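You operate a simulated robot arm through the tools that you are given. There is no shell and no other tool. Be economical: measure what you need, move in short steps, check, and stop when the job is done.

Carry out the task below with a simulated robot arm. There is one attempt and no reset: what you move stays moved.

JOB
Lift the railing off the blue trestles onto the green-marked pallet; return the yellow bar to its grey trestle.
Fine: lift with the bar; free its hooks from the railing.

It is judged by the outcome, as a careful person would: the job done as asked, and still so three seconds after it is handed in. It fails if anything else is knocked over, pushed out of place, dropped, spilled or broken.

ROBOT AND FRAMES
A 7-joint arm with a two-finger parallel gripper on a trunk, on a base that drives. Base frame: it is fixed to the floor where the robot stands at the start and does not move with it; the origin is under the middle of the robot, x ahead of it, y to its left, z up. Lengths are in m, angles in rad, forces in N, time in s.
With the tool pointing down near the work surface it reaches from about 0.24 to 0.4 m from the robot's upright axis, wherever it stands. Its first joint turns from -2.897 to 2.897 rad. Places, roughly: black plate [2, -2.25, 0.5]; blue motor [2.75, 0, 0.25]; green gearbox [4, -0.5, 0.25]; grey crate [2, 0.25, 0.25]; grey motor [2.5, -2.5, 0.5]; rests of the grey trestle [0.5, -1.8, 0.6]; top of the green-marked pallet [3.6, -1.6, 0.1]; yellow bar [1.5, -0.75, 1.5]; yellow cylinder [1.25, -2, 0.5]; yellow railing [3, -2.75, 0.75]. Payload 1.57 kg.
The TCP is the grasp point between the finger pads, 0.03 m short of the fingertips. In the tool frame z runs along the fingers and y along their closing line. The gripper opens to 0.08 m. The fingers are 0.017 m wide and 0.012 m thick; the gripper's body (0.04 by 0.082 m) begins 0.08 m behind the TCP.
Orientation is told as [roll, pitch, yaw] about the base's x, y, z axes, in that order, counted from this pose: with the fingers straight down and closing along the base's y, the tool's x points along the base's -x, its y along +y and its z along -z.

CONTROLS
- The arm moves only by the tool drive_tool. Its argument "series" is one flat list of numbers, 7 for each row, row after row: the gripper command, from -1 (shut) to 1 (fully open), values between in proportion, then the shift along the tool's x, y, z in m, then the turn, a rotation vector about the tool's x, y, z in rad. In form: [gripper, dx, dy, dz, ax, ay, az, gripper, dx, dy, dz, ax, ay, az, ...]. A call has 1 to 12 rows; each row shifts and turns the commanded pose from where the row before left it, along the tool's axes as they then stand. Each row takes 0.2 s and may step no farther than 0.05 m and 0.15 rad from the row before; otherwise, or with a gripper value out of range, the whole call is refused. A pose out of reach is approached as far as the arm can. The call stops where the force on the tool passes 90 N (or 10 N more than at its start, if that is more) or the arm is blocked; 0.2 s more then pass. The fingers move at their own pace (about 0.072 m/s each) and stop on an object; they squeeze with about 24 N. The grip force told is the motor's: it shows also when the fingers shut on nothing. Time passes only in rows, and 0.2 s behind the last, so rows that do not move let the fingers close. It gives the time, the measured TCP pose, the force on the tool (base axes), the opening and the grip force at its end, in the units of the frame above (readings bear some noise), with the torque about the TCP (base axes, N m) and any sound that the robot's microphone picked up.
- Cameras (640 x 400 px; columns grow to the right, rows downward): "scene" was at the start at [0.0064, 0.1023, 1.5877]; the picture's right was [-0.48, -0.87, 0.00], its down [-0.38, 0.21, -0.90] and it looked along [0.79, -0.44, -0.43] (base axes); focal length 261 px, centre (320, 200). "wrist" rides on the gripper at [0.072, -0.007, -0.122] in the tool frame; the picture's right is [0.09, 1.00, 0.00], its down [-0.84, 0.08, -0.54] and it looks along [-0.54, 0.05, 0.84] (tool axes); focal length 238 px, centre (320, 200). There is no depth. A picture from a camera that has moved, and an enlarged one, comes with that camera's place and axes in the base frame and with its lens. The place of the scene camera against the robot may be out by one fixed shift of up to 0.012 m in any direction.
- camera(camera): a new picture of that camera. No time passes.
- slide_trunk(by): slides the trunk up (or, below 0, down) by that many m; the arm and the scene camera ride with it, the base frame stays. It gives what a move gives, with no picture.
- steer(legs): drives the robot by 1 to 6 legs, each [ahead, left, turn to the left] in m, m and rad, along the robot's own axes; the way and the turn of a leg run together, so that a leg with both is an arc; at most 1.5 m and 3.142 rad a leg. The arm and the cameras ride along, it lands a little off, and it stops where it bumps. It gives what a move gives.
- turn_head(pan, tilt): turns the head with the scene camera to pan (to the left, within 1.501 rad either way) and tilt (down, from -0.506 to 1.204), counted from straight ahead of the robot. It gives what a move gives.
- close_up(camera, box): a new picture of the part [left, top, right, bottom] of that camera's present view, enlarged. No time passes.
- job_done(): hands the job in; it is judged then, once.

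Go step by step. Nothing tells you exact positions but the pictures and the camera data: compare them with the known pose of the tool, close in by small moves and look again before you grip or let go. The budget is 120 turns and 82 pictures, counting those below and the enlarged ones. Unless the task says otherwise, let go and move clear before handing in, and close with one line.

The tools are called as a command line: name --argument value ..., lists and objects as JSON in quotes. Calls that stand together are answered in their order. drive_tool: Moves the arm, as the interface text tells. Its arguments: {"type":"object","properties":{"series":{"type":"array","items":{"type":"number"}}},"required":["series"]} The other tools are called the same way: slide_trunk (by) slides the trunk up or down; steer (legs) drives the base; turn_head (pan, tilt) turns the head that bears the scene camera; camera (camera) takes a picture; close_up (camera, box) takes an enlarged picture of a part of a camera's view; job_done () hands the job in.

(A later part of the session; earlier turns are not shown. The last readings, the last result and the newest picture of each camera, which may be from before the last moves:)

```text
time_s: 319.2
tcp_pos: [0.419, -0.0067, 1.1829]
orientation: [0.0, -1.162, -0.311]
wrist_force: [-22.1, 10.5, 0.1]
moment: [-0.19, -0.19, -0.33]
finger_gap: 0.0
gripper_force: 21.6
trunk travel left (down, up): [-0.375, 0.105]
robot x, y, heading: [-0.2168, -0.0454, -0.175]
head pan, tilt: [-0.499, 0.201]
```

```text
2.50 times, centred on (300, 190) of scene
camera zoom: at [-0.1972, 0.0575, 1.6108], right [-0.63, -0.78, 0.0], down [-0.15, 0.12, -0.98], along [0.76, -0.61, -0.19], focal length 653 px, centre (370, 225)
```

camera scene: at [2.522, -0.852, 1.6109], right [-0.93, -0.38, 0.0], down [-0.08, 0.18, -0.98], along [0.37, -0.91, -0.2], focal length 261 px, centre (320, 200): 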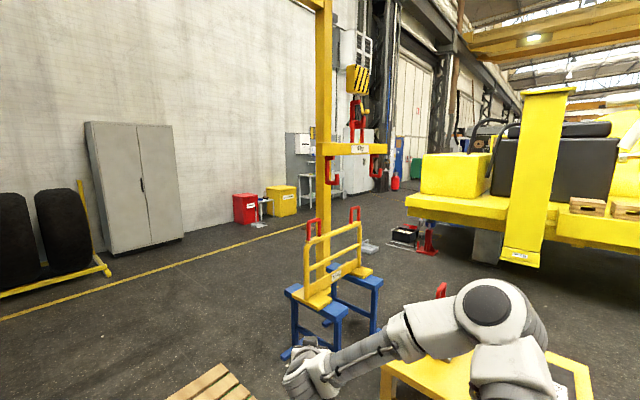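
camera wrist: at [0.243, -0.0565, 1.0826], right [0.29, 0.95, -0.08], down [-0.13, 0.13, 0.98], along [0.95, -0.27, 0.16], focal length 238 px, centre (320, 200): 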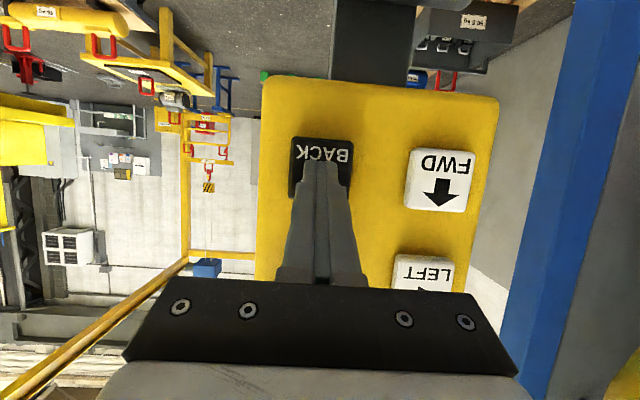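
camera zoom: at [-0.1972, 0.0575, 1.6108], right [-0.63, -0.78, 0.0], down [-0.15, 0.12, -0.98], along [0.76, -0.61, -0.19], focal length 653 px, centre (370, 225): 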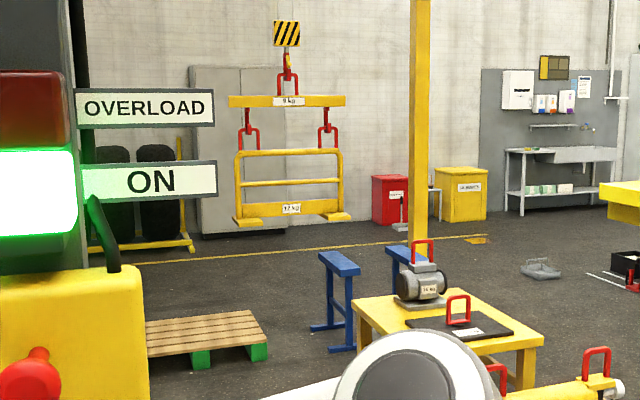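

drive_tool --series '[-1, 0, 0, 0, 0, 0, 0, -1, 0, 0, 0, 0, 0, 0, -1, 0, 0, 0, 0, 0, 0, -1, 0, 0, 0, 0, 0, 0, -1, 0.0039, 0, -0.0092, 0, 0, 0, -1, 0, 0, 0, 0, 0, 0, -1, 0, 0, 0, 0, 0, 0, -1, 0, 0, 0, 0, 0, 0, -1, 0, 0, 0, 0, 0, 0]'

close_up --camera "scene" --box '[230, 110, 370, 270]'

```text
time_s: 321.2
tcp_pos: [0.4146, -0.0073, 1.1793]
orientation: [-0.001, -1.158, -0.317]
wrist_force: [-4.1, -0.2, -0.2]
moment: [-0.01, 0.03, -0.04]
finger_gap: 0.0002
gripper_force: 21.0
trunk travel left (down, up): [-0.375, 0.105]
robot x, y, heading: [-0.2162, -0.0415, -0.181]
head pan, tilt: [-0.499, 0.201]
```

```text
2.50 times, centred on (300, 190) of scene
camera zoom: at [-0.1895, 0.0557, 1.6108], right [-0.63, -0.78, 0.0], down [-0.15, 0.13, -0.98], along [0.76, -0.61, -0.2], focal length 653 px, centre (370, 225)
```

zoom: 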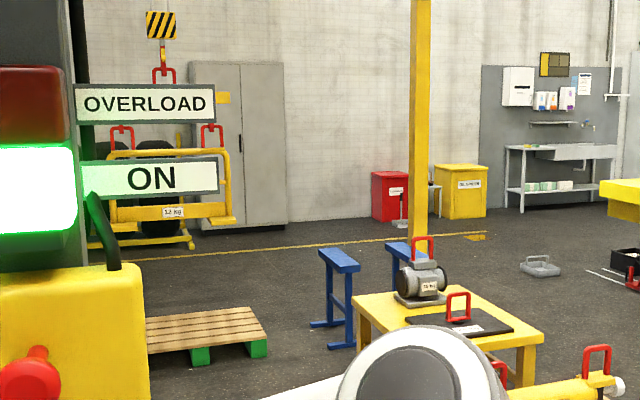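

drive_tool --series '[-1, 0.0063, 0, -0.0147, 0, 0, 0, -1, 0, -0.0459, 0, 0, 0, 0, -1, 0, -0.0459, 0, 0, 0, 0, -1, -0.0039, 0, 0.0092, 0, 0, 0, -1, -0.0079, 0, 0.0185, 0, 0, 0, -1, 0, 0, 0, 0, 0, 0, -1, 0, 0, 0, 0, 0, 0, -1, 0, 0, 0, 0, 0, 0, -1, 0, 0, 0, 0, 0, 0, -1, 0, 0, 0, 0, 0, 0, -1, 0.0079, 0, -0.0185, 0, 0, 0]'

drive_tool --series '[-1, 0, 0, 0, 0, 0, 0, -1, 0, 0, 0, 0, 0, 0, -1, 0, 0, 0, 0, 0, 0, -1, 0, 0, 0, 0, 0, 0, -1, 0, 0, 0, 0, 0, 0, -1, 0, 0, 0, 0, 0, 0]'

close_up --camera "scene" --box '[245, 130, 325, 260]'

```text
time_s: 323.6
tcp_pos: [0.384, -0.0971, 1.1785]
orientation: [-0.001, -1.158, -0.324]
wrist_force: [-2.0, 1.1, -1.3]
moment: [0.03, 0.03, -0.01]
finger_gap: 0.0
gripper_force: 20.7
trunk travel left (down, up): [-0.375, 0.105]
robot x, y, heading: [-0.217, -0.0462, -0.178]
head pan, tilt: [-0.499, 0.201]
```

```text
time_s: 325.0
tcp_pos: [0.382, -0.0922, 1.1798]
orientation: [0.0, -1.157, -0.317]
wrist_force: [-2.3, -0.8, 0.0]
moment: [0.01, -0.01, -0.01]
finger_gap: 0.0
gripper_force: 21.0
trunk travel left (down, up): [-0.375, 0.105]
robot x, y, heading: [-0.2121, -0.0439, -0.176]
head pan, tilt: [-0.499, 0.201]
```

```text
3.08 times, centred on (285, 195) of scene
camera zoom: at [-0.1892, 0.0558, 1.6109], right [-0.63, -0.78, 0.0], down [-0.16, 0.13, -0.98], along [0.76, -0.61, -0.2], focal length 803 px, centre (428, 215)
```

zoom: 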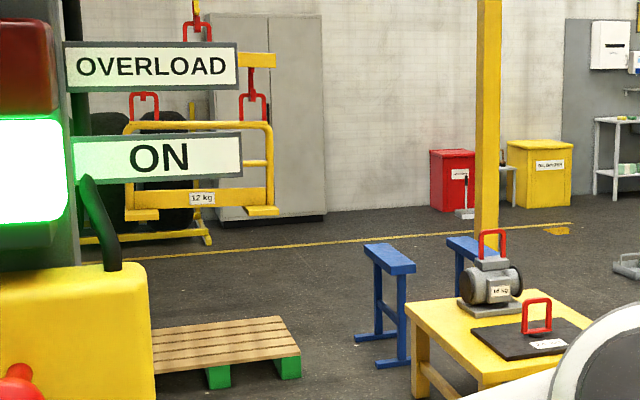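

drive_tool --series '[-1, -0.0079, 0, 0.0185, 0, 0, 0, -1, 0, 0, 0, 0, 0, 0, -1, 0, 0, 0, 0, 0, 0, -1, 0, 0, 0, 0, 0, 0, -1, 0.0138, 0, -0.0323, 0, 0, 0, -1, 0.0249, 0.0306, 0.0114, 0, 0, 0, -1, 0.0249, 0.0306, 0.0114, 0, 0, 0, -1, 0.0249, 0.0306, 0.0114, 0, 0, 0, -1, -0.0039, 0, 0.0092, 0, 0, 0]'

drive_tool --series '[-1, -0.0079, 0, 0.0185, 0, 0, 0, -1, 0, 0, 0, 0, 0, 0, -1, 0, 0, 0, 0, 0, 0, -1, 0, 0, 0, 0, 0, 0, -1, 0, 0, 0, 0, 0, 0, -1, 0, 0, 0, 0, 0, 0, -1, 0.0079, 0, -0.0185, 0, 0, 0, -1, 0, 0, 0, 0, 0, 0, -1, 0, 0, 0, 0, 0, 0, -1, 0, 0, 0, 0, 0, 0, -1, 0, 0, 0, 0, 0, 0, -1, 0, 0, 0, 0, 0, 0]'

close_up --camera "scene" --box '[245, 130, 325, 260]'

```text
time_s: 327.0
tcp_pos: [0.4072, -0.0053, 1.0961]
orientation: [-0.003, -1.155, -0.314]
wrist_force: [-0.5, 0.9, 0.8]
moment: [-0.01, 0.03, -0.01]
finger_gap: 0.0
gripper_force: 21.6
trunk travel left (down, up): [-0.375, 0.105]
robot x, y, heading: [-0.2165, -0.0444, -0.181]
head pan, tilt: [-0.499, 0.201]
```

```text
time_s: 329.6
tcp_pos: [0.4076, -0.005, 1.0964]
orientation: [-0.001, -1.156, -0.316]
wrist_force: [0.1, 0.6, 0.2]
moment: [-0.03, 0.0, 0.01]
finger_gap: 0.0
gripper_force: 21.2
trunk travel left (down, up): [-0.375, 0.105]
robot x, y, heading: [-0.2158, -0.0441, -0.177]
head pan, tilt: [-0.499, 0.201]
```

```text
3.08 times, centred on (285, 195) of scene
camera zoom: at [-0.189, 0.0558, 1.6109], right [-0.63, -0.78, 0.0], down [-0.16, 0.13, -0.98], along [0.76, -0.61, -0.2], focal length 803 px, centre (428, 215)
```

zoom: 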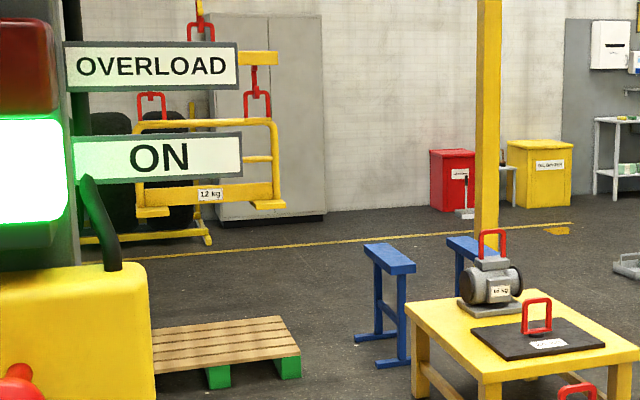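

drive_tool --series '[-1, 0.0059, 0, -0.0139, 0, 0, 0, -1, -0.0381, -0.0229, -0.0164, 0, 0, 0, -1, -0.0381, -0.0229, -0.0164, 0, 0, 0, -1, -0.0381, -0.0229, -0.0164, 0, 0, 0, -1, -0.0381, -0.0229, -0.0164, 0, 0, 0, -1, -0.0039, 0, 0.0092, 0, 0, 0, -1, 0, 0, 0, 0, 0, 0]'

drive_tool --series '[-1, -0.0079, 0, 0.0185, 0, 0, 0, -1, 0, 0, 0, 0, 0, 0, -1, 0, 0, 0, 0, 0, 0, -1, 0, 0, 0, 0, 0, 0, -1, 0, 0, 0, 0, 0, 0, -1, 0, 0, 0, 0, 0, 0, -1, 0, 0, 0, 0, 0, 0, -1, 0, 0, 0, 0, 0, 0, -1, 0, 0, 0, 0, 0, 0, -1, 0, 0, 0, 0, 0, 0, -1, 0.0079, 0, -0.0185, 0, 0, 0]'

drive_tool --series '[-1, 0, 0, 0, 0, 0, 0, -1, 0, 0, 0, 0, 0, 0, -1, 0, 0, 0, 0, 0, 0]'

close_up --camera "scene" --box '[245, 130, 325, 260]'

```text
time_s: 331.2
tcp_pos: [0.3761, -0.0901, 1.2636]
orientation: [0.0, -1.157, -0.317]
wrist_force: [-0.4, -0.3, 0.4]
moment: [0.0, 0.01, 0.01]
finger_gap: 0.0
gripper_force: 21.7
trunk travel left (down, up): [-0.375, 0.105]
robot x, y, heading: [-0.2113, -0.0453, -0.178]
head pan, tilt: [-0.499, 0.201]
```

```text
time_s: 333.6
tcp_pos: [0.3762, -0.092, 1.2645]
orientation: [-0.004, -1.162, -0.318]
wrist_force: [0.9, 0.2, 0.0]
moment: [0.01, -0.01, 0.02]
finger_gap: 0.0
gripper_force: 21.5
trunk travel left (down, up): [-0.375, 0.105]
robot x, y, heading: [-0.2119, -0.0445, -0.182]
head pan, tilt: [-0.499, 0.201]
```

```text
time_s: 334.4
tcp_pos: [0.375, -0.0897, 1.2633]
orientation: [-0.001, -1.157, -0.316]
wrist_force: [-0.6, -0.1, 0.3]
moment: [-0.01, -0.02, -0.02]
finger_gap: 0.0
gripper_force: 20.7
trunk travel left (down, up): [-0.375, 0.105]
robot x, y, heading: [-0.2109, -0.0451, -0.184]
head pan, tilt: [-0.499, 0.201]
```

```text
3.08 times, centred on (285, 195) of scene
camera zoom: at [-0.189, 0.0558, 1.6109], right [-0.63, -0.78, 0.0], down [-0.16, 0.13, -0.98], along [0.76, -0.61, -0.2], focal length 803 px, centre (428, 215)
```

zoom: 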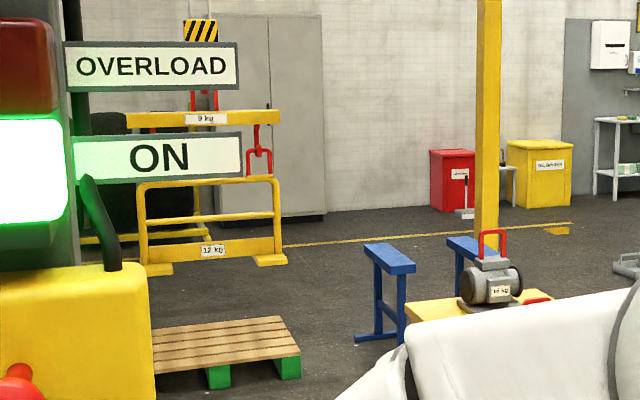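

drive_tool --series '[-1, -0.0079, 0, 0.0185, 0, 0, 0, -1, 0, 0, 0, 0, 0, 0, -1, 0, 0, 0, 0, 0, 0, -1, 0, 0, 0, 0, 0, 0, -1, 0, 0, 0, 0, 0, 0, -1, 0, 0, 0, 0, 0, 0, -1, 0, 0, 0, 0, 0, 0, -1, 0, 0, 0, 0, 0, 0, -1, 0.0118, 0, -0.0277, 0, 0, 0]'

steer --legs '[[-0.12, 0, 0], [0, -0.9, 0], [0, 0, 0.18], [1.4, 0, 0], [1.2, 0, 0], [0, 0, -1.0]]'

turn_head --pan 0.4 --tilt 0.4

camera --camera "scene"

```text
time_s: 336.4
tcp_pos: [0.3643, -0.0871, 1.2667]
orientation: [-0.002, -1.162, -0.318]
wrist_force: [0.0, 0.1, 0.2]
moment: [0.02, -0.05, 0.02]
finger_gap: 0.0
gripper_force: 21.6
trunk travel left (down, up): [-0.375, 0.105]
robot x, y, heading: [-0.2161, -0.043, -0.182]
head pan, tilt: [-0.499, 0.201]
```

```text
time_s: 365.3
tcp_pos: [2.4846, -1.2718, 1.2647]
orientation: [0.0, -1.157, -1.095]
wrist_force: [0.6, -0.5, 0.2]
moment: [0.01, 0.03, -0.04]
finger_gap: 0.0
gripper_force: 21.0
trunk travel left (down, up): [-0.375, 0.105]
robot x, y, heading: [2.1015, -0.8344, -0.956]
head pan, tilt: [-0.499, 0.201]
```

```text
time_s: 366.5
tcp_pos: [2.4849, -1.2733, 1.2639]
orientation: [-0.001, -1.158, -1.095]
wrist_force: [-0.9, -0.9, -0.1]
moment: [0.06, -0.02, 0.03]
finger_gap: 0.0
gripper_force: 21.4
trunk travel left (down, up): [-0.375, 0.105]
robot x, y, heading: [2.1006, -0.8374, -0.956]
head pan, tilt: [0.4, 0.4]
```

```text
15 pictures are left
camera scene: at [2.2562, -0.7331, 1.5923], right [-0.53, -0.85, 0.0], down [-0.33, 0.21, -0.92], along [0.78, -0.49, -0.39], focal length 261 px, centre (320, 200)
```

scene: 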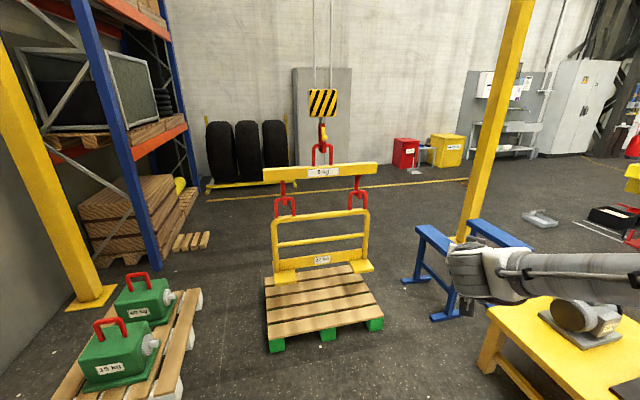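

steer --legs '[[0, 0, 0.956], [-1.3, 0, 0], [-1.3, 0, 0], [0, 0, -0.182], [0, 0.83, 0]]'

turn_head --pan -0.5 --tilt 0.2

```text
time_s: 393.8
tcp_pos: [0.2749, -0.0648, 1.2638]
orientation: [-0.001, -1.159, -0.373]
wrist_force: [0.2, -0.1, 0.1]
moment: [0.02, -0.02, 0.0]
finger_gap: 0.0003
gripper_force: 21.4
trunk travel left (down, up): [-0.375, 0.105]
robot x, y, heading: [-0.2976, 0.0113, -0.233]
head pan, tilt: [0.4, 0.4]
```

```text
time_s: 395.0
tcp_pos: [0.2756, -0.0656, 1.2638]
orientation: [-0.003, -1.157, -0.374]
wrist_force: [-0.3, -0.2, -0.1]
moment: [0.0, -0.02, -0.01]
finger_gap: 0.0
gripper_force: 21.0
trunk travel left (down, up): [-0.375, 0.105]
robot x, y, heading: [-0.2996, 0.0116, -0.228]
head pan, tilt: [-0.499, 0.201]
```

steer --legs '[[0.09, -0.035, 0.048]]'

```text
time_s: 396.3
tcp_pos: [0.3602, -0.0911, 1.2645]
orientation: [-0.003, -1.157, -0.323]
wrist_force: [-0.8, -0.1, 0.1]
moment: [0.0, -0.03, 0.0]
finger_gap: 0.0
gripper_force: 21.1
trunk travel left (down, up): [-0.375, 0.105]
robot x, y, heading: [-0.2176, -0.0452, -0.186]
head pan, tilt: [-0.499, 0.201]
```

drive_tool --series '[-1, 0.0253, 0.0311, 0.0111, 0, 0, 0, -1, 0.0253, 0.0311, 0.0111, 0, 0, 0, -1, 0.0253, 0.0311, 0.0111, 0, 0, 0, -1, -0.0082, 0, 0.0188, 0, 0, 0, -1, -0.008, 0, 0.0183, 0, 0, 0, -1, 0, 0, 0, 0, 0, 0, -1, 0, 0, 0, 0, 0, 0, -1, 0, 0, 0, 0, 0, 0, -1, 0.012, 0, -0.0275, 0, 0, 0]'

drive_tool --series '[-1, -0.0253, -0.0311, -0.0111, 0, 0, 0, -1, -0.0253, -0.0311, -0.0111, 0, 0, 0, -1, -0.0253, -0.0311, -0.0111, 0, 0, 0, -1, -0.004, 0, 0.0092, 0, 0, 0, -1, 0, 0, 0, 0, 0, 0, -1, 0, 0, 0, 0, 0, 0, -1, 0, 0, 0, 0, 0, 0]'

close_up --camera "scene" --box '[245, 150, 315, 260]'

```text
time_s: 398.3
tcp_pos: [0.4016, -0.0104, 1.1832]
orientation: [-0.003, -1.161, -0.329]
wrist_force: [0.7, 0.5, 0.2]
moment: [-0.01, 0.0, -0.01]
finger_gap: 0.0
gripper_force: 21.1
trunk travel left (down, up): [-0.375, 0.105]
robot x, y, heading: [-0.2177, -0.0442, -0.193]
head pan, tilt: [-0.499, 0.201]
```

```text
time_s: 399.9
tcp_pos: [0.3789, -0.0975, 1.2625]
orientation: [-0.003, -1.158, -0.323]
wrist_force: [-1.6, 2.5, 0.6]
moment: [0.01, -0.03, -0.01]
finger_gap: 0.0
gripper_force: 20.9
trunk travel left (down, up): [-0.375, 0.105]
robot x, y, heading: [-0.2207, -0.0458, -0.184]
head pan, tilt: [-0.499, 0.201]
```

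```text
3.64 times, centred on (280, 205) of scene
camera zoom: at [-0.1919, 0.0561, 1.6109], right [-0.63, -0.77, 0.0], down [-0.15, 0.13, -0.98], along [0.76, -0.62, -0.2], focal length 949 px, centre (466, 182)
```

zoom: 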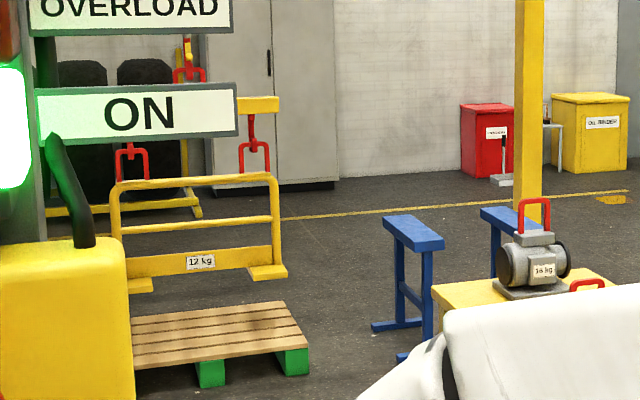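

drive_tool --series '[-1, -0.008, 0, 0.0183, 0, 0, 0, -1, 0, 0, 0, 0, 0, 0, -1, 0, 0, 0, 0, 0, 0, -1, 0, 0, 0, 0, 0, 0, -1, 0, 0, 0, 0, 0, 0, -1, 0, 0, 0, 0, 0, 0, -1, 0, 0, 0, 0, 0, 0, -1, 0, 0, 0, 0, 0, 0, -1, 0, 0, 0, 0, 0, 0, -1, 0.008, 0, -0.0183, 0, 0, 0, -1, 0, 0, 0, 0, 0, 0, -1, 0, 0, 0, 0, 0, 0]'

close_up --camera "scene" --box '[245, 170, 315, 260]'

```text
time_s: 402.5
tcp_pos: [0.3802, -0.0977, 1.2645]
orientation: [-0.001, -1.16, -0.326]
wrist_force: [-1.9, -0.6, 0.2]
moment: [0.01, 0.01, 0.0]
finger_gap: 0.0002
gripper_force: 20.9
trunk travel left (down, up): [-0.375, 0.105]
robot x, y, heading: [-0.2172, -0.0458, -0.19]
head pan, tilt: [-0.499, 0.201]
```

```text
4.44 times, centred on (280, 215) of scene
camera zoom: at [-0.1918, 0.056, 1.6108], right [-0.63, -0.77, 0.0], down [-0.15, 0.13, -0.98], along [0.76, -0.62, -0.2], focal length 1160 px, centre (498, 133)
```

zoom: 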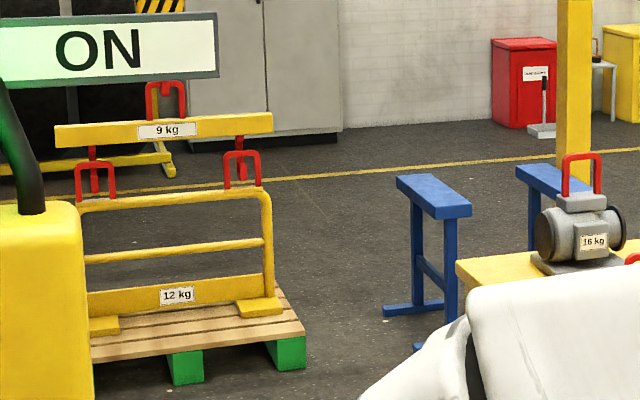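

close_up --camera "scene" --box '[178, 202, 238, 240]'

```text
10.53 times, centred on (208, 221) of scene
camera zoom: at [-0.1918, 0.056, 1.6108], right [-0.63, -0.77, 0.0], down [-0.15, 0.13, -0.98], along [0.76, -0.62, -0.2], focal length 2748 px, centre (1499, -21)
```

zoom: 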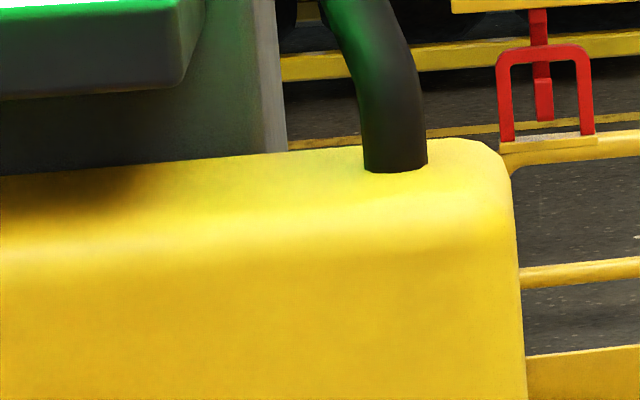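

drive_tool --series '[-1, 0.0059, 0, -0.0139, 0, 0, 0, -1, 0.0381, 0.0229, 0.0164, 0, 0, 0, -1, 0.0381, 0.0229, 0.0164, 0, 0, 0, -1, 0.0381, 0.0229, 0.0164, 0, 0, 0, -1, 0.0381, 0.0229, 0.0164, 0, 0, 0, -1, -0.0051, 0, 0.0119, 0, 0, 0, -1, 0, 0, 0, 0, 0, 0]'

drive_tool --series '[-1, -0.0079, 0, 0.0185, 0, 0, 0, -1, 0, 0, 0, 0, 0, 0, -1, 0, 0, 0, 0, 0, 0, -1, 0, 0, 0, 0, 0, 0, -1, 0, 0, 0, 0, 0, 0, -1, 0, 0, 0, 0, 0, 0, -1, 0.0079, 0, -0.0185, 0, 0, 0, -1, 0, 0, 0, 0, 0, 0, -1, 0, 0, 0, 0, 0, 0, -1, 0, 0, 0, 0, 0, 0, -1, 0, 0, 0, 0, 0, 0]'

close_up --camera "scene" --box '[240, 190, 300, 250]'

```text
time_s: 404.1
tcp_pos: [0.4055, -0.0106, 1.0986]
orientation: [-0.002, -1.157, -0.324]
wrist_force: [0.1, -0.5, 0.0]
moment: [0.0, 0.0, 0.0]
finger_gap: 0.0
gripper_force: 21.8
trunk travel left (down, up): [-0.375, 0.105]
robot x, y, heading: [-0.2159, -0.0458, -0.182]
head pan, tilt: [-0.499, 0.201]
```

```text
time_s: 406.5
tcp_pos: [0.4044, -0.0092, 1.0994]
orientation: [-0.002, -1.157, -0.323]
wrist_force: [0.2, 0.2, 0.5]
moment: [0.02, 0.02, 0.01]
finger_gap: 0.0001
gripper_force: 21.2
trunk travel left (down, up): [-0.375, 0.105]
robot x, y, heading: [-0.217, -0.0457, -0.187]
head pan, tilt: [-0.499, 0.201]
```

```text
6.67 times, centred on (270, 220) of scene
camera zoom: at [-0.1917, 0.0561, 1.6109], right [-0.63, -0.77, 0.0], down [-0.15, 0.13, -0.98], along [0.76, -0.62, -0.2], focal length 1741 px, centre (653, 67)
```

zoom: 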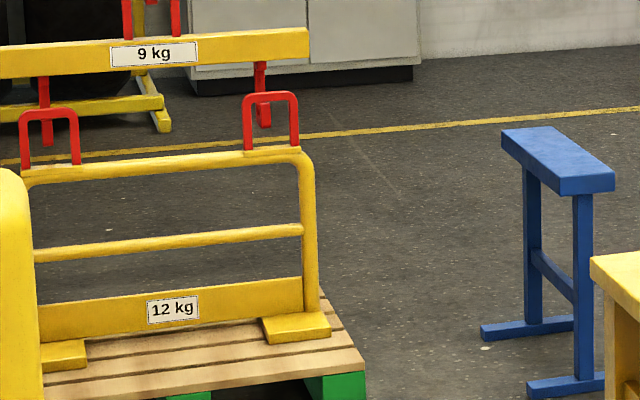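

close_up --camera "scene" --box '[222, 196, 272, 226]'

```text
12.80 times, centred on (247, 211) of scene
camera zoom: at [-0.1917, 0.0561, 1.6109], right [-0.63, -0.77, 0.0], down [-0.15, 0.13, -0.98], along [0.76, -0.62, -0.2], focal length 3342 px, centre (1254, 59)
```

zoom: 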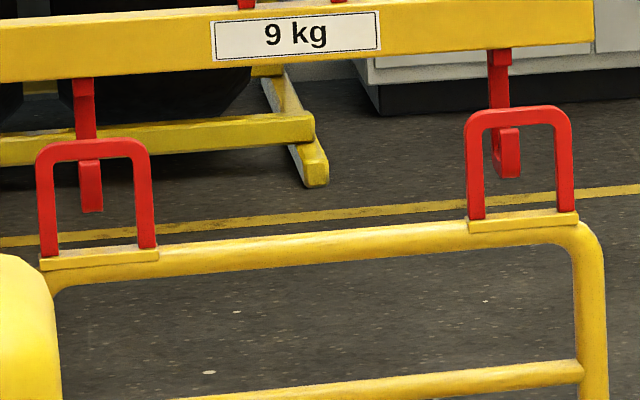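

drive_tool --series '[-1, 0.0039, 0, -0.0092, 0, 0, 0, -1, -0.0381, 0, -0.0164, 0, 0, 0, -1, -0.0381, 0, -0.0164, 0, 0, 0, -1, -0.0381, 0, -0.0164, 0, 0, 0, -1, -0.0381, 0, -0.0164, 0, 0, 0, -1, -0.0055, 0, 0.0129, 0, 0, 0, -1, 0, 0, 0, 0, 0, 0]'

drive_tool --series '[-1, -0.0079, 0, 0.0185, 0, 0, 0, -1, 0, 0, 0, 0, 0, 0, -1, 0, 0, 0, 0, 0, 0, -1, 0, 0, 0, 0, 0, 0, -1, 0, 0, 0, 0, 0, 0, -1, 0, 0, 0, 0, 0, 0, -1, 0, 0, 0, 0, 0, 0, -1, 0, 0, 0, 0, 0, 0, -1, 0, 0, 0, 0, 0, 0, -1, 0.0079, 0, -0.0185, 0, 0, 0, -1, 0, 0, 0, 0, 0, 0, -1, 0, 0, 0, 0, 0, 0]'

close_up --camera "scene" --box '[200, 100, 340, 260]'

```text
time_s: 408.1
tcp_pos: [0.412, -0.0113, 1.2656]
orientation: [-0.001, -1.157, -0.323]
wrist_force: [-1.6, 0.3, -0.6]
moment: [0.02, 0.03, 0.0]
finger_gap: 0.0
gripper_force: 21.0
trunk travel left (down, up): [-0.375, 0.105]
robot x, y, heading: [-0.2179, -0.0438, -0.185]
head pan, tilt: [-0.499, 0.201]
```

```text
time_s: 410.7
tcp_pos: [0.4127, -0.0132, 1.2643]
orientation: [-0.001, -1.157, -0.329]
wrist_force: [-3.5, -0.3, -1.4]
moment: [0.01, 0.05, -0.06]
finger_gap: 0.0
gripper_force: 21.4
trunk travel left (down, up): [-0.375, 0.105]
robot x, y, heading: [-0.2195, -0.0472, -0.191]
head pan, tilt: [-0.499, 0.201]
```

```text
2.50 times, centred on (270, 180) of scene
camera zoom: at [-0.1918, 0.0559, 1.6108], right [-0.63, -0.77, 0.0], down [-0.15, 0.13, -0.98], along [0.76, -0.62, -0.2], focal length 653 px, centre (445, 250)
```

zoom: 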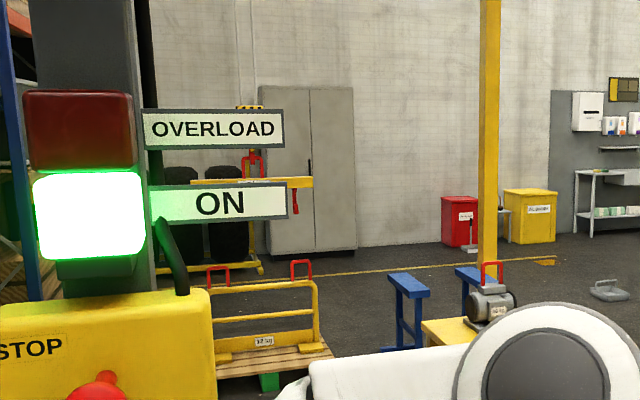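

drive_tool --series '[-1, 0.0059, 0, -0.0139, 0, 0, 0, -1, 0.0381, -0.0229, 0.0164, 0, 0, 0, -1, 0.0381, -0.0229, 0.0164, 0, 0, 0, -1, 0.0381, -0.0229, 0.0164, 0, 0, 0, -1, 0.0381, -0.0229, 0.0164, 0, 0, 0, -1, -0.0031, 0, 0.0073, 0, 0, 0, -1, 0, 0, 0, 0, 0, 0]'

drive_tool --series '[-1, -0.0079, 0, 0.0185, 0, 0, 0, -1, 0, 0, 0, 0, 0, 0, -1, 0, 0, 0, 0, 0, 0, -1, 0, 0, 0, 0, 0, 0, -1, 0, 0, 0, 0, 0, 0, -1, 0, 0, 0, 0, 0, 0, -1, 0, 0, 0, 0, 0, 0, -1, 0, 0, 0, 0, 0, 0, -1, 0, 0, 0, 0, 0, 0, -1, 0, 0, 0, 0, 0, 0]'

```text
time_s: 412.3
tcp_pos: [0.3721, -0.0958, 1.0994]
orientation: [-0.003, -1.157, -0.323]
wrist_force: [-0.1, 0.0, 0.1]
moment: [-0.01, -0.01, -0.01]
finger_gap: 0.0
gripper_force: 21.4
trunk travel left (down, up): [-0.375, 0.105]
robot x, y, heading: [-0.2169, -0.0449, -0.185]
head pan, tilt: [-0.499, 0.201]
```

```text
time_s: 414.5
tcp_pos: [0.3883, -0.1018, 1.0983]
orientation: [-0.003, -1.158, -0.324]
wrist_force: [-20.5, 5.9, -3.7]
moment: [0.09, 0.21, 0.0]
finger_gap: 0.0
gripper_force: 21.0
trunk travel left (down, up): [-0.375, 0.105]
robot x, y, heading: [-0.2215, -0.0403, -0.189]
head pan, tilt: [-0.499, 0.201]
```

drive_tool --series '[-1, 0, 0, 0, 0, 0, 0, -1, 0, 0, 0, 0, 0, 0, -1, 0, 0, 0, 0, 0, 0, -1, 0, 0, 0, 0, 0, 0, -1, 0, 0, 0, 0, 0, 0, -1, 0, 0, 0, 0, 0, 0, -1, 0.0079, 0, -0.0185, 0, 0, 0, -1, 0, 0, 0, 0, 0, 0, -1, 0, 0, 0, 0, 0, 0, -1, 0, 0, 0, 0, 0, 0, -1, 0, 0, 0, 0, 0, 0]'

camera --camera "scene"

```text
time_s: 416.9
tcp_pos: [0.3717, -0.0958, 1.0989]
orientation: [-0.001, -1.158, -0.322]
wrist_force: [-0.7, -0.3, 0.3]
moment: [0.02, -0.01, -0.02]
finger_gap: 0.0002
gripper_force: 21.2
trunk travel left (down, up): [-0.375, 0.105]
robot x, y, heading: [-0.2165, -0.0423, -0.178]
head pan, tilt: [-0.499, 0.201]
```

```text
8 pictures are left
camera scene: at [-0.1917, 0.0561, 1.6109], right [-0.63, -0.77, 0.0], down [-0.15, 0.13, -0.98], along [0.76, -0.62, -0.2], focal length 261 px, centre (320, 200)
```

scene: 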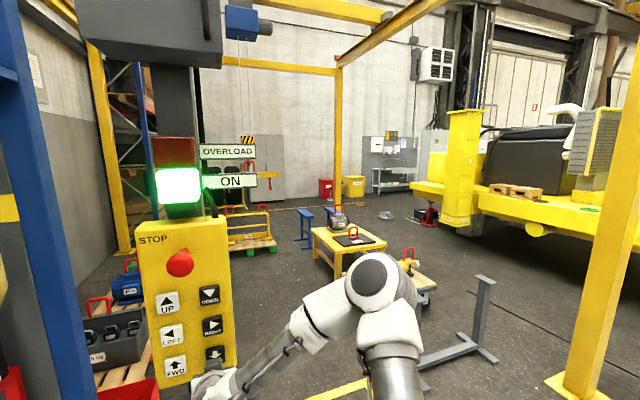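

drive_tool --series '[-1, 0.0039, 0, -0.0092, 0, 0, 0, -1, -0.0381, 0, -0.0164, 0, 0, 0, -1, -0.0381, 0, -0.0164, 0, 0, 0, -1, -0.0051, 0, 0.0119, 0, 0, 0, -1, -0.0079, 0, 0.0185, 0, 0, 0, -1, 0, 0, 0, 0, 0, 0, -1, 0, 0, 0, 0, 0, 0, -1, 0, 0, 0, 0, 0, 0, -1, 0, 0, 0, 0, 0, 0, -1, 0, 0, 0, 0, 0, 0, -1, 0, 0, 0, 0, 0, 0, -1, 0, 0, 0, 0, 0, 0]'

drive_tool --series '[-1, 0, 0, 0, 0, 0, 0, -1, 0, 0, 0, 0, 0, 0, -1, 0, 0, 0, 0, 0, 0, -1, 0, 0, 0, 0, 0, 0, -1, 0, 0, 0, 0, 0, 0, -1, 0, 0, 0, 0, 0, 0, -1, 0, 0, 0, 0, 0, 0, -1, 0.0079, 0, -0.0185, 0, 0, 0, -1, 0, 0, 0, 0, 0, 0, -1, 0, 0, 0, 0, 0, 0, -1, 0, 0, 0, 0, 0, 0, -1, 0, 0, 0, 0, 0, 0]'

turn_head --pan -0.8 --tilt 0.3

camera --camera "scene"

```text
time_s: 419.5
tcp_pos: [0.3914, -0.1007, 1.1812]
orientation: [-0.003, -1.157, -0.317]
wrist_force: [-37.4, 10.4, -2.8]
moment: [0.14, 0.22, -0.07]
finger_gap: 0.0002
gripper_force: 21.7
trunk travel left (down, up): [-0.375, 0.105]
robot x, y, heading: [-0.2198, -0.043, -0.189]
head pan, tilt: [-0.499, 0.201]
```

```text
time_s: 422.1
tcp_pos: [0.3776, -0.0963, 1.1814]
orientation: [-0.003, -1.157, -0.325]
wrist_force: [-0.1, 0.6, 0.6]
moment: [0.0, 0.01, 0.0]
finger_gap: 0.0
gripper_force: 20.6
trunk travel left (down, up): [-0.375, 0.105]
robot x, y, heading: [-0.2176, -0.0462, -0.186]
head pan, tilt: [-0.499, 0.201]
```

```text
time_s: 422.9
tcp_pos: [0.3767, -0.0955, 1.18]
orientation: [-0.002, -1.158, -0.324]
wrist_force: [0.6, -0.7, 0.5]
moment: [0.01, 0.0, 0.01]
finger_gap: 0.0002
gripper_force: 21.2
trunk travel left (down, up): [-0.375, 0.105]
robot x, y, heading: [-0.2194, -0.0439, -0.183]
head pan, tilt: [-0.799, 0.3]
```

```text
7 pictures are left
camera scene: at [-0.2122, 0.0372, 1.6016], right [-0.83, -0.55, 0.0], down [-0.16, 0.25, -0.96], along [0.53, -0.8, -0.3], focal length 261 px, centre (320, 200)
```

scene: 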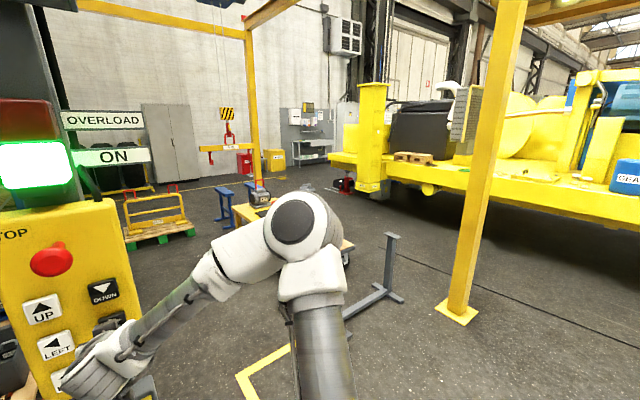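

drive_tool --series '[-1, 0.0039, 0, -0.0092, 0, 0, 0, -1, 0.0381, 0, 0.0164, 0, 0, 0, -1, 0.0381, 0, 0.0164, 0, 0, 0, -1, -0.0039, 0, 0.0092, 0, 0, 0, -1, -0.0079, 0, 0.0185, 0, 0, 0, -1, 0, 0, 0, 0, 0, 0, -1, 0, 0, 0, 0, 0, 0, -1, 0, 0, 0, 0, 0, 0, -1, 0, 0, 0, 0, 0, 0, -1, 0, 0, 0, 0, 0, 0, -1, 0, 0, 0, 0, 0, 0, -1, 0, 0, 0, 0, 0, 0]'

drive_tool --series '[-1, 0, 0, 0, 0, 0, 0, -1, 0, 0, 0, 0, 0, 0, -1, 0, 0, 0, 0, 0, 0, -1, 0, 0, 0, 0, 0, 0, -1, 0, 0, 0, 0, 0, 0, -1, 0, 0, 0, 0, 0, 0, -1, 0.0118, 0, -0.0277, 0, 0, 0, -1, 0, 0, 0, 0, 0, 0, -1, 0, 0, 0, 0, 0, 0, -1, 0, 0, 0, 0, 0, 0, -1, 0, 0, 0, 0, 0, 0]'

turn_head --pan -0.9 --tilt 0.3

camera --camera "scene"

```text
time_s: 425.5
tcp_pos: [0.3891, -0.1004, 1.0989]
orientation: [-0.002, -1.156, -0.321]
wrist_force: [-39.2, 5.3, -5.1]
moment: [0.05, 0.31, -0.21]
finger_gap: 0.0
gripper_force: 20.9
trunk travel left (down, up): [-0.375, 0.105]
robot x, y, heading: [-0.2138, -0.042, -0.184]
head pan, tilt: [-0.799, 0.3]
```

```text
time_s: 427.9
tcp_pos: [0.3663, -0.092, 1.1001]
orientation: [-0.003, -1.157, -0.321]
wrist_force: [-0.9, 0.4, -0.2]
moment: [0.05, -0.03, 0.02]
finger_gap: 0.0001
gripper_force: 21.7
trunk travel left (down, up): [-0.375, 0.105]
robot x, y, heading: [-0.2189, -0.0432, -0.186]
head pan, tilt: [-0.799, 0.3]
```

```text
time_s: 428.6
tcp_pos: [0.3658, -0.092, 1.0991]
orientation: [-0.001, -1.158, -0.323]
wrist_force: [0.2, 0.0, -0.9]
moment: [-0.02, 0.0, 0.04]
finger_gap: 0.0001
gripper_force: 21.5
trunk travel left (down, up): [-0.375, 0.105]
robot x, y, heading: [-0.215, -0.0445, -0.184]
head pan, tilt: [-0.901, 0.3]
```

```text
6 pictures are left
camera scene: at [-0.2204, 0.0324, 1.6016], right [-0.89, -0.47, 0.0], down [-0.14, 0.26, -0.96], along [0.44, -0.85, -0.3], focal length 261 px, centre (320, 200)
```

scene: 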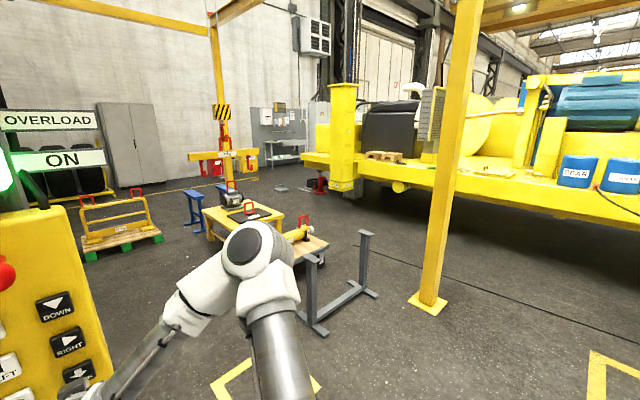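

drive_tool --series '[-1, -0.0039, 0, 0.0092, 0, 0, 0, -1, -0.0079, 0, 0.0185, 0, 0, 0, -1, 0, 0, 0, 0, 0, 0, -1, 0, 0, 0, 0, 0, 0, -1, 0, 0, 0, 0, 0, 0, -1, 0, 0, 0, 0, 0, 0, -1, 0, 0, 0, 0, 0, 0, -1, 0, 0, 0, 0, 0, 0, -1, 0, 0, 0, 0, 0, 0, -1, 0, 0, 0, 0, 0, 0, -1, 0, 0, 0, 0, 0, 0, -1, 0, 0, 0, 0, 0, 0]'

drive_tool --series '[-1, 0, 0, 0, 0, 0, 0, -1, 0, 0, 0, 0, 0, 0, -1, 0, 0, 0, 0, 0, 0, -1, 0, 0, 0, 0, 0, 0, -1, 0, 0, 0, 0, 0, 0, -1, 0, 0, 0, 0, 0, 0, -1, 0, 0, 0, 0, 0, 0, -1, 0.0118, 0, -0.0277, 0, 0, 0, -1, -0.0381, 0, -0.0164, 0, 0, 0, -1, -0.0381, 0, -0.0164, 0, 0, 0, -1, -0.0039, 0, 0.0092, 0, 0, 0]'

drive_tool --series '[-1, -0.0079, 0, 0.0185, 0, 0, 0, -1, 0, 0, 0, 0, 0, 0, -1, 0, 0, 0, 0, 0, 0, -1, 0, 0, 0, 0, 0, 0, -1, 0, 0, 0, 0, 0, 0, -1, 0, 0, 0, 0, 0, 0, -1, 0, 0, 0, 0, 0, 0, -1, 0, 0, 0, 0, 0, 0, -1, 0, 0, 0, 0, 0, 0, -1, 0.0118, 0, -0.0277, 0, 0, 0, -1, 0, 0, 0, 0, 0, 0, -1, 0, 0, 0, 0, 0, 0]'

turn_head --pan -1.0 --tilt 0.4

camera --camera "scene"

```text
time_s: 431.2
tcp_pos: [0.3918, -0.1005, 1.0983]
orientation: [-0.002, -1.155, -0.318]
wrist_force: [-37.8, 7.9, -5.7]
moment: [0.06, 0.32, -0.15]
finger_gap: 0.0003
gripper_force: 21.2
trunk travel left (down, up): [-0.375, 0.105]
robot x, y, heading: [-0.2175, -0.0436, -0.187]
head pan, tilt: [-0.901, 0.3]
```

```text
time_s: 433.6
tcp_pos: [0.375, -0.0958, 1.1833]
orientation: [-0.002, -1.16, -0.324]
wrist_force: [0.4, 0.1, -0.6]
moment: [-0.02, -0.02, 0.01]
finger_gap: 0.0001
gripper_force: 21.0
trunk travel left (down, up): [-0.375, 0.105]
robot x, y, heading: [-0.2188, -0.0433, -0.184]
head pan, tilt: [-0.901, 0.3]
```

```text
time_s: 436.2
tcp_pos: [0.3682, -0.0945, 1.1822]
orientation: [-0.002, -1.158, -0.325]
wrist_force: [-0.1, 0.6, 0.8]
moment: [-0.05, -0.02, 0.01]
finger_gap: 0.0
gripper_force: 21.5
trunk travel left (down, up): [-0.375, 0.105]
robot x, y, heading: [-0.2149, -0.0443, -0.19]
head pan, tilt: [-0.901, 0.3]
```

```text
time_s: 436.9
tcp_pos: [0.368, -0.0937, 1.1825]
orientation: [0.0, -1.157, -0.322]
wrist_force: [-0.1, 0.0, 0.7]
moment: [-0.03, 0.01, 0.0]
finger_gap: 0.0
gripper_force: 21.2
trunk travel left (down, up): [-0.375, 0.105]
robot x, y, heading: [-0.2166, -0.0434, -0.191]
head pan, tilt: [-1.0, 0.4]
```

```text
5 pictures are left
camera scene: at [-0.2291, 0.0292, 1.5923], right [-0.93, -0.38, 0.0], down [-0.15, 0.36, -0.92], along [0.35, -0.85, -0.39], focal length 261 px, centre (320, 200)
```

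scene: 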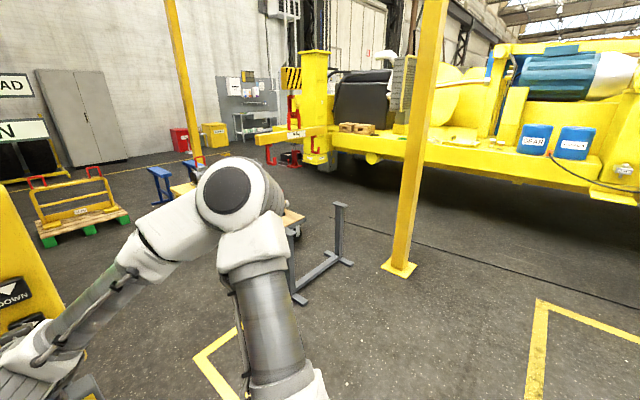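

steer --legs '[[-0.12, 0, 0], [0, -0.48, 0], [0, 0, 0.19], [1.3, 0, 0], [0, 0, -1.2]]'

turn_head --pan -0.6 --tilt 0.4

camera --camera "scene"

```text
time_s: 455.1
tcp_pos: [1.1489, -1.0122, 1.183]
orientation: [-0.002, -1.156, -1.322]
wrist_force: [0.0, -0.1, -0.5]
moment: [0.0, 0.02, -0.01]
finger_gap: 0.0
gripper_force: 21.0
trunk travel left (down, up): [-0.375, 0.105]
robot x, y, heading: [0.8749, -0.496, -1.19]
head pan, tilt: [-1.0, 0.4]
```

```text
time_s: 456.0
tcp_pos: [1.1496, -1.0122, 1.183]
orientation: [-0.001, -1.157, -1.321]
wrist_force: [0.1, -0.7, -1.1]
moment: [-0.02, 0.01, -0.02]
finger_gap: 0.0
gripper_force: 21.1
trunk travel left (down, up): [-0.375, 0.105]
robot x, y, heading: [0.8722, -0.4918, -1.181]
head pan, tilt: [-0.6, 0.4]
```

```text
4 pictures are left
camera scene: at [0.9605, -0.4501, 1.5923], right [-0.98, 0.21, 0.0], down [0.08, 0.38, -0.92], along [-0.2, -0.9, -0.39], focal length 261 px, centre (320, 200)
```

scene: 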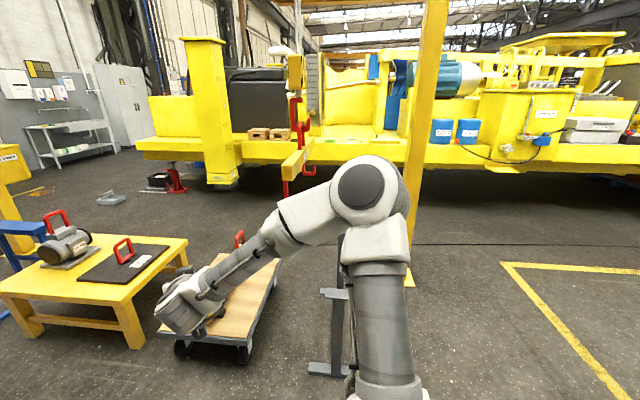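

steer --legs '[[0, 0, 1.185], [-1.3, 0, 0], [0, 0, -0.185], [0, 0.47, 0]]'

turn_head --pan -1.0 --tilt 0.4

```text
time_s: 473.0
tcp_pos: [0.268, -0.073, 1.1815]
orientation: [-0.002, -1.158, -0.346]
wrist_force: [0.5, 0.5, 0.6]
moment: [0.02, 0.02, 0.02]
finger_gap: 0.0
gripper_force: 22.0
trunk travel left (down, up): [-0.375, 0.105]
robot x, y, heading: [-0.318, -0.0103, -0.204]
head pan, tilt: [-0.6, 0.4]
```

```text
time_s: 473.9
tcp_pos: [0.2683, -0.0743, 1.1827]
orientation: [-0.004, -1.156, -0.345]
wrist_force: [0.4, -0.9, 0.4]
moment: [-0.02, 0.01, 0.0]
finger_gap: 0.0
gripper_force: 21.6
trunk travel left (down, up): [-0.375, 0.105]
robot x, y, heading: [-0.3165, -0.01, -0.212]
head pan, tilt: [-1.0, 0.4]
```

steer --legs '[[0.102, -0.013, 0.018]]'

```text
time_s: 475.2
tcp_pos: [0.3669, -0.0955, 1.1826]
orientation: [-0.002, -1.157, -0.326]
wrist_force: [-0.2, 0.2, -0.1]
moment: [-0.03, 0.01, -0.01]
finger_gap: 0.0
gripper_force: 20.9
trunk travel left (down, up): [-0.375, 0.105]
robot x, y, heading: [-0.2174, -0.0426, -0.193]
head pan, tilt: [-1.0, 0.4]
```

drive_tool --series '[-1, 0.0381, 0, 0.0164, 0, 0, 0, -1, 0.0381, 0, 0.0164, 0, 0, 0, -1, -0.0039, 0, 0.0092, 0, 0, 0, -1, -0.0079, 0, 0.0185, 0, 0, 0, -1, 0, 0, 0, 0, 0, 0, -1, 0, 0, 0, 0, 0, 0, -1, 0, 0, 0, 0, 0, 0, -1, 0, 0, 0, 0, 0, 0, -1, 0, 0, 0, 0, 0, 0, -1, 0, 0, 0, 0, 0, 0, -1, 0, 0, 0, 0, 0, 0, -1, 0.0118, 0, -0.0277, 0, 0, 0]'

drive_tool --series '[-1, 0, 0, 0, 0, 0, 0, -1, 0, 0, 0, 0, 0, 0, -1, 0, 0, 0, 0, 0, 0, -1, 0, 0, 0, 0, 0, 0, -1, 0, 0, 0, 0, 0, 0, -1, 0, 0, 0, 0, 0, 0]'

close_up --camera "scene" --box '[250, 90, 400, 220]'

```text
time_s: 477.8
tcp_pos: [0.3676, -0.0991, 1.0997]
orientation: [-0.002, -1.16, -0.328]
wrist_force: [0.2, 0.8, 0.1]
moment: [0.05, -0.02, 0.0]
finger_gap: 0.0
gripper_force: 21.3
trunk travel left (down, up): [-0.375, 0.105]
robot x, y, heading: [-0.2159, -0.0429, -0.191]
head pan, tilt: [-1.0, 0.4]
```

```text
time_s: 479.2
tcp_pos: [0.3661, -0.096, 1.1006]
orientation: [-0.001, -1.158, -0.327]
wrist_force: [-0.3, -0.8, -1.0]
moment: [-0.01, -0.01, 0.02]
finger_gap: 0.0
gripper_force: 21.5
trunk travel left (down, up): [-0.375, 0.105]
robot x, y, heading: [-0.2146, -0.0435, -0.186]
head pan, tilt: [-1.0, 0.4]
```

```text
3.08 times, centred on (325, 155) of scene
camera zoom: at [-0.2292, 0.0296, 1.5923], right [-0.93, -0.37, 0.0], down [-0.14, 0.36, -0.92], along [0.34, -0.85, -0.39], focal length 803 px, centre (305, 338)
```

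zoom: 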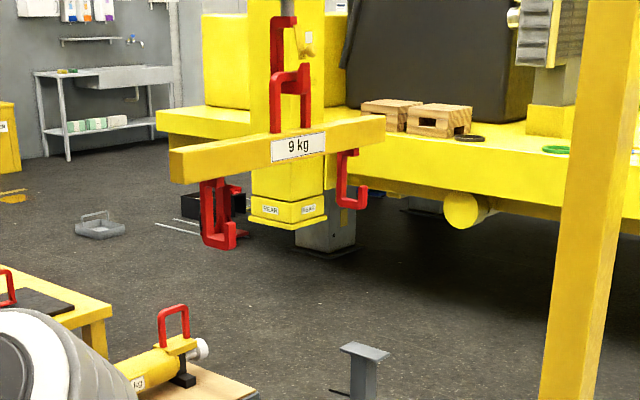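

drive_tool --series '[-1, -0.0039, 0, 0.0092, 0, 0, 0, -1, -0.0079, 0, 0.0185, 0, 0, 0, -1, 0, 0, 0, 0, 0, 0, -1, 0, 0, 0, 0, 0, 0, -1, 0, 0, 0, 0, 0, 0, -1, 0.0118, 0, -0.0277, 0, 0, 0, -1, -0.0254, 0.0306, -0.0109, 0, 0, 0, -1, -0.0254, 0.0306, -0.0109, 0, 0, 0, -1, -0.0254, 0.0306, -0.0109, 0, 0, 0, -1, -0.0039, 0, 0.0092, 0, 0, 0]'

drive_tool --series '[-1, -0.0079, 0, 0.0185, 0, 0, 0, -1, 0, 0, 0, 0, 0, 0, -1, 0, 0, 0, 0, 0, 0, -1, 0.0118, 0, -0.0277, 0, 0, 0, -1, -0.0254, -0.0306, -0.0109, 0, 0, 0, -1, -0.0254, -0.0306, -0.0109, 0, 0, 0, -1, -0.0254, -0.0306, -0.0109, 0, 0, 0, -1, -0.0039, 0, 0.0092, 0, 0, 0, -1, 0, 0, 0, 0, 0, 0]'

drive_tool --series '[-1, -0.0079, 0, 0.0185, 0, 0, 0, -1, 0, 0, 0, 0, 0, 0, -1, 0, 0, 0, 0, 0, 0, -1, 0, 0, 0, 0, 0, 0, -1, 0, 0, 0, 0, 0, 0, -1, 0, 0, 0, 0, 0, 0, -1, 0, 0, 0, 0, 0, 0, -1, 0, 0, 0, 0, 0, 0, -1, 0, 0, 0, 0, 0, 0, -1, 0, 0, 0, 0, 0, 0, -1, 0.0079, 0, -0.0185, 0, 0, 0]'

drive_tool --series '[-1, 0, 0, 0, 0, 0, 0, -1, 0, 0, 0, 0, 0, 0, -1, -0.0079, 0, 0.0185, 0, 0, 0, -1, 0, 0, 0, 0, 0, 0, -1, 0, 0, 0, 0, 0, 0, -1, 0, 0, 0, 0, 0, 0, -1, 0, 0, 0, 0, 0, 0, -1, 0.0118, 0, -0.0277, 0, 0, 0]'

```text
time_s: 481.4
tcp_pos: [0.4073, -0.0102, 1.1829]
orientation: [-0.003, -1.156, -0.324]
wrist_force: [-0.9, -0.4, -0.1]
moment: [-0.04, 0.01, -0.04]
finger_gap: 0.0
gripper_force: 21.4
trunk travel left (down, up): [-0.375, 0.105]
robot x, y, heading: [-0.2175, -0.0407, -0.187]
head pan, tilt: [-1.0, 0.4]
```

```text
time_s: 483.4
tcp_pos: [0.3769, -0.0973, 1.2633]
orientation: [-0.002, -1.156, -0.325]
wrist_force: [-0.5, 0.4, -0.1]
moment: [-0.05, -0.01, 0.01]
finger_gap: 0.0002
gripper_force: 21.2
trunk travel left (down, up): [-0.375, 0.105]
robot x, y, heading: [-0.2182, -0.0438, -0.187]
head pan, tilt: [-1.0, 0.4]
```

```text
time_s: 485.8
tcp_pos: [0.3795, -0.1018, 1.2645]
orientation: [-0.001, -1.16, -0.334]
wrist_force: [-1.8, 0.1, 0.3]
moment: [0.02, 0.01, -0.02]
finger_gap: 0.0
gripper_force: 21.5
trunk travel left (down, up): [-0.375, 0.105]
robot x, y, heading: [-0.2156, -0.0431, -0.188]
head pan, tilt: [-1.0, 0.4]
```

```text
time_s: 487.2
tcp_pos: [0.3874, -0.0989, 1.2675]
orientation: [-0.004, -1.163, -0.315]
wrist_force: [-14.6, 3.1, 4.0]
moment: [-0.11, -0.18, -0.08]
finger_gap: 0.0
gripper_force: 21.8
trunk travel left (down, up): [-0.375, 0.105]
robot x, y, heading: [-0.216, -0.04, -0.183]
head pan, tilt: [-1.0, 0.4]
stopped in row 6: the force on the tool passed its limit at 195 N (the readings are from after the stop); the commanded pose is now the measured one
```

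drive_tool --series '[-1, 0.0118, 0, -0.0277, 0, 0, 0]'

steer --legs '[[-0.15, 0, 0], [0, -0.6, 0], [0, 0, -0.45]]'

turn_head --pan -0.15 --tilt 0.5

camera --camera "scene"

```text
time_s: 487.6
tcp_pos: [0.3653, -0.0916, 1.2647]
orientation: [-0.004, -1.156, -0.318]
wrist_force: [-0.3, 0.6, -0.8]
moment: [0.03, 0.01, 0.01]
finger_gap: 0.0
gripper_force: 20.8
trunk travel left (down, up): [-0.375, 0.105]
robot x, y, heading: [-0.2196, -0.0476, -0.187]
head pan, tilt: [-1.0, 0.4]
```

```text
time_s: 495.4
tcp_pos: [0.0328, -0.8914, 1.2651]
orientation: [-0.003, -1.154, -0.764]
wrist_force: [0.0, 0.7, 0.1]
moment: [-0.03, 0.03, 0.02]
finger_gap: 0.0
gripper_force: 21.4
trunk travel left (down, up): [-0.375, 0.105]
robot x, y, heading: [-0.4712, -0.5954, -0.638]
head pan, tilt: [-1.0, 0.4]
```

```text
time_s: 496.6
tcp_pos: [0.0318, -0.8914, 1.2639]
orientation: [-0.003, -1.154, -0.762]
wrist_force: [-0.8, -0.5, 0.7]
moment: [-0.01, 0.01, 0.02]
finger_gap: 0.0
gripper_force: 21.2
trunk travel left (down, up): [-0.375, 0.105]
robot x, y, heading: [-0.4679, -0.5965, -0.631]
head pan, tilt: [-0.15, 0.499]
```

```text
2 pictures are left
camera scene: at [-0.3847, -0.4945, 1.5832], right [-0.71, -0.71, 0.0], down [-0.34, 0.34, -0.88], along [0.62, -0.62, -0.48], focal length 261 px, centre (320, 200)
```

scene: 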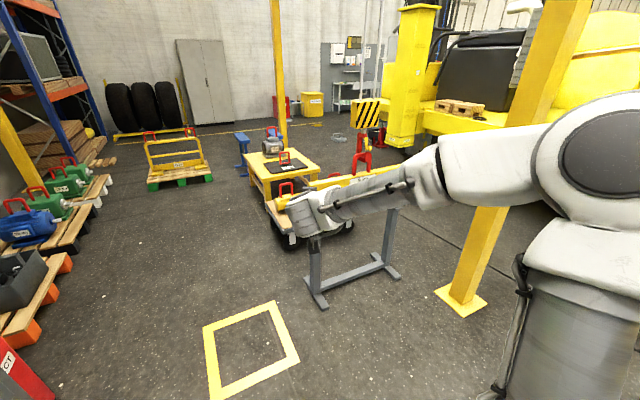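

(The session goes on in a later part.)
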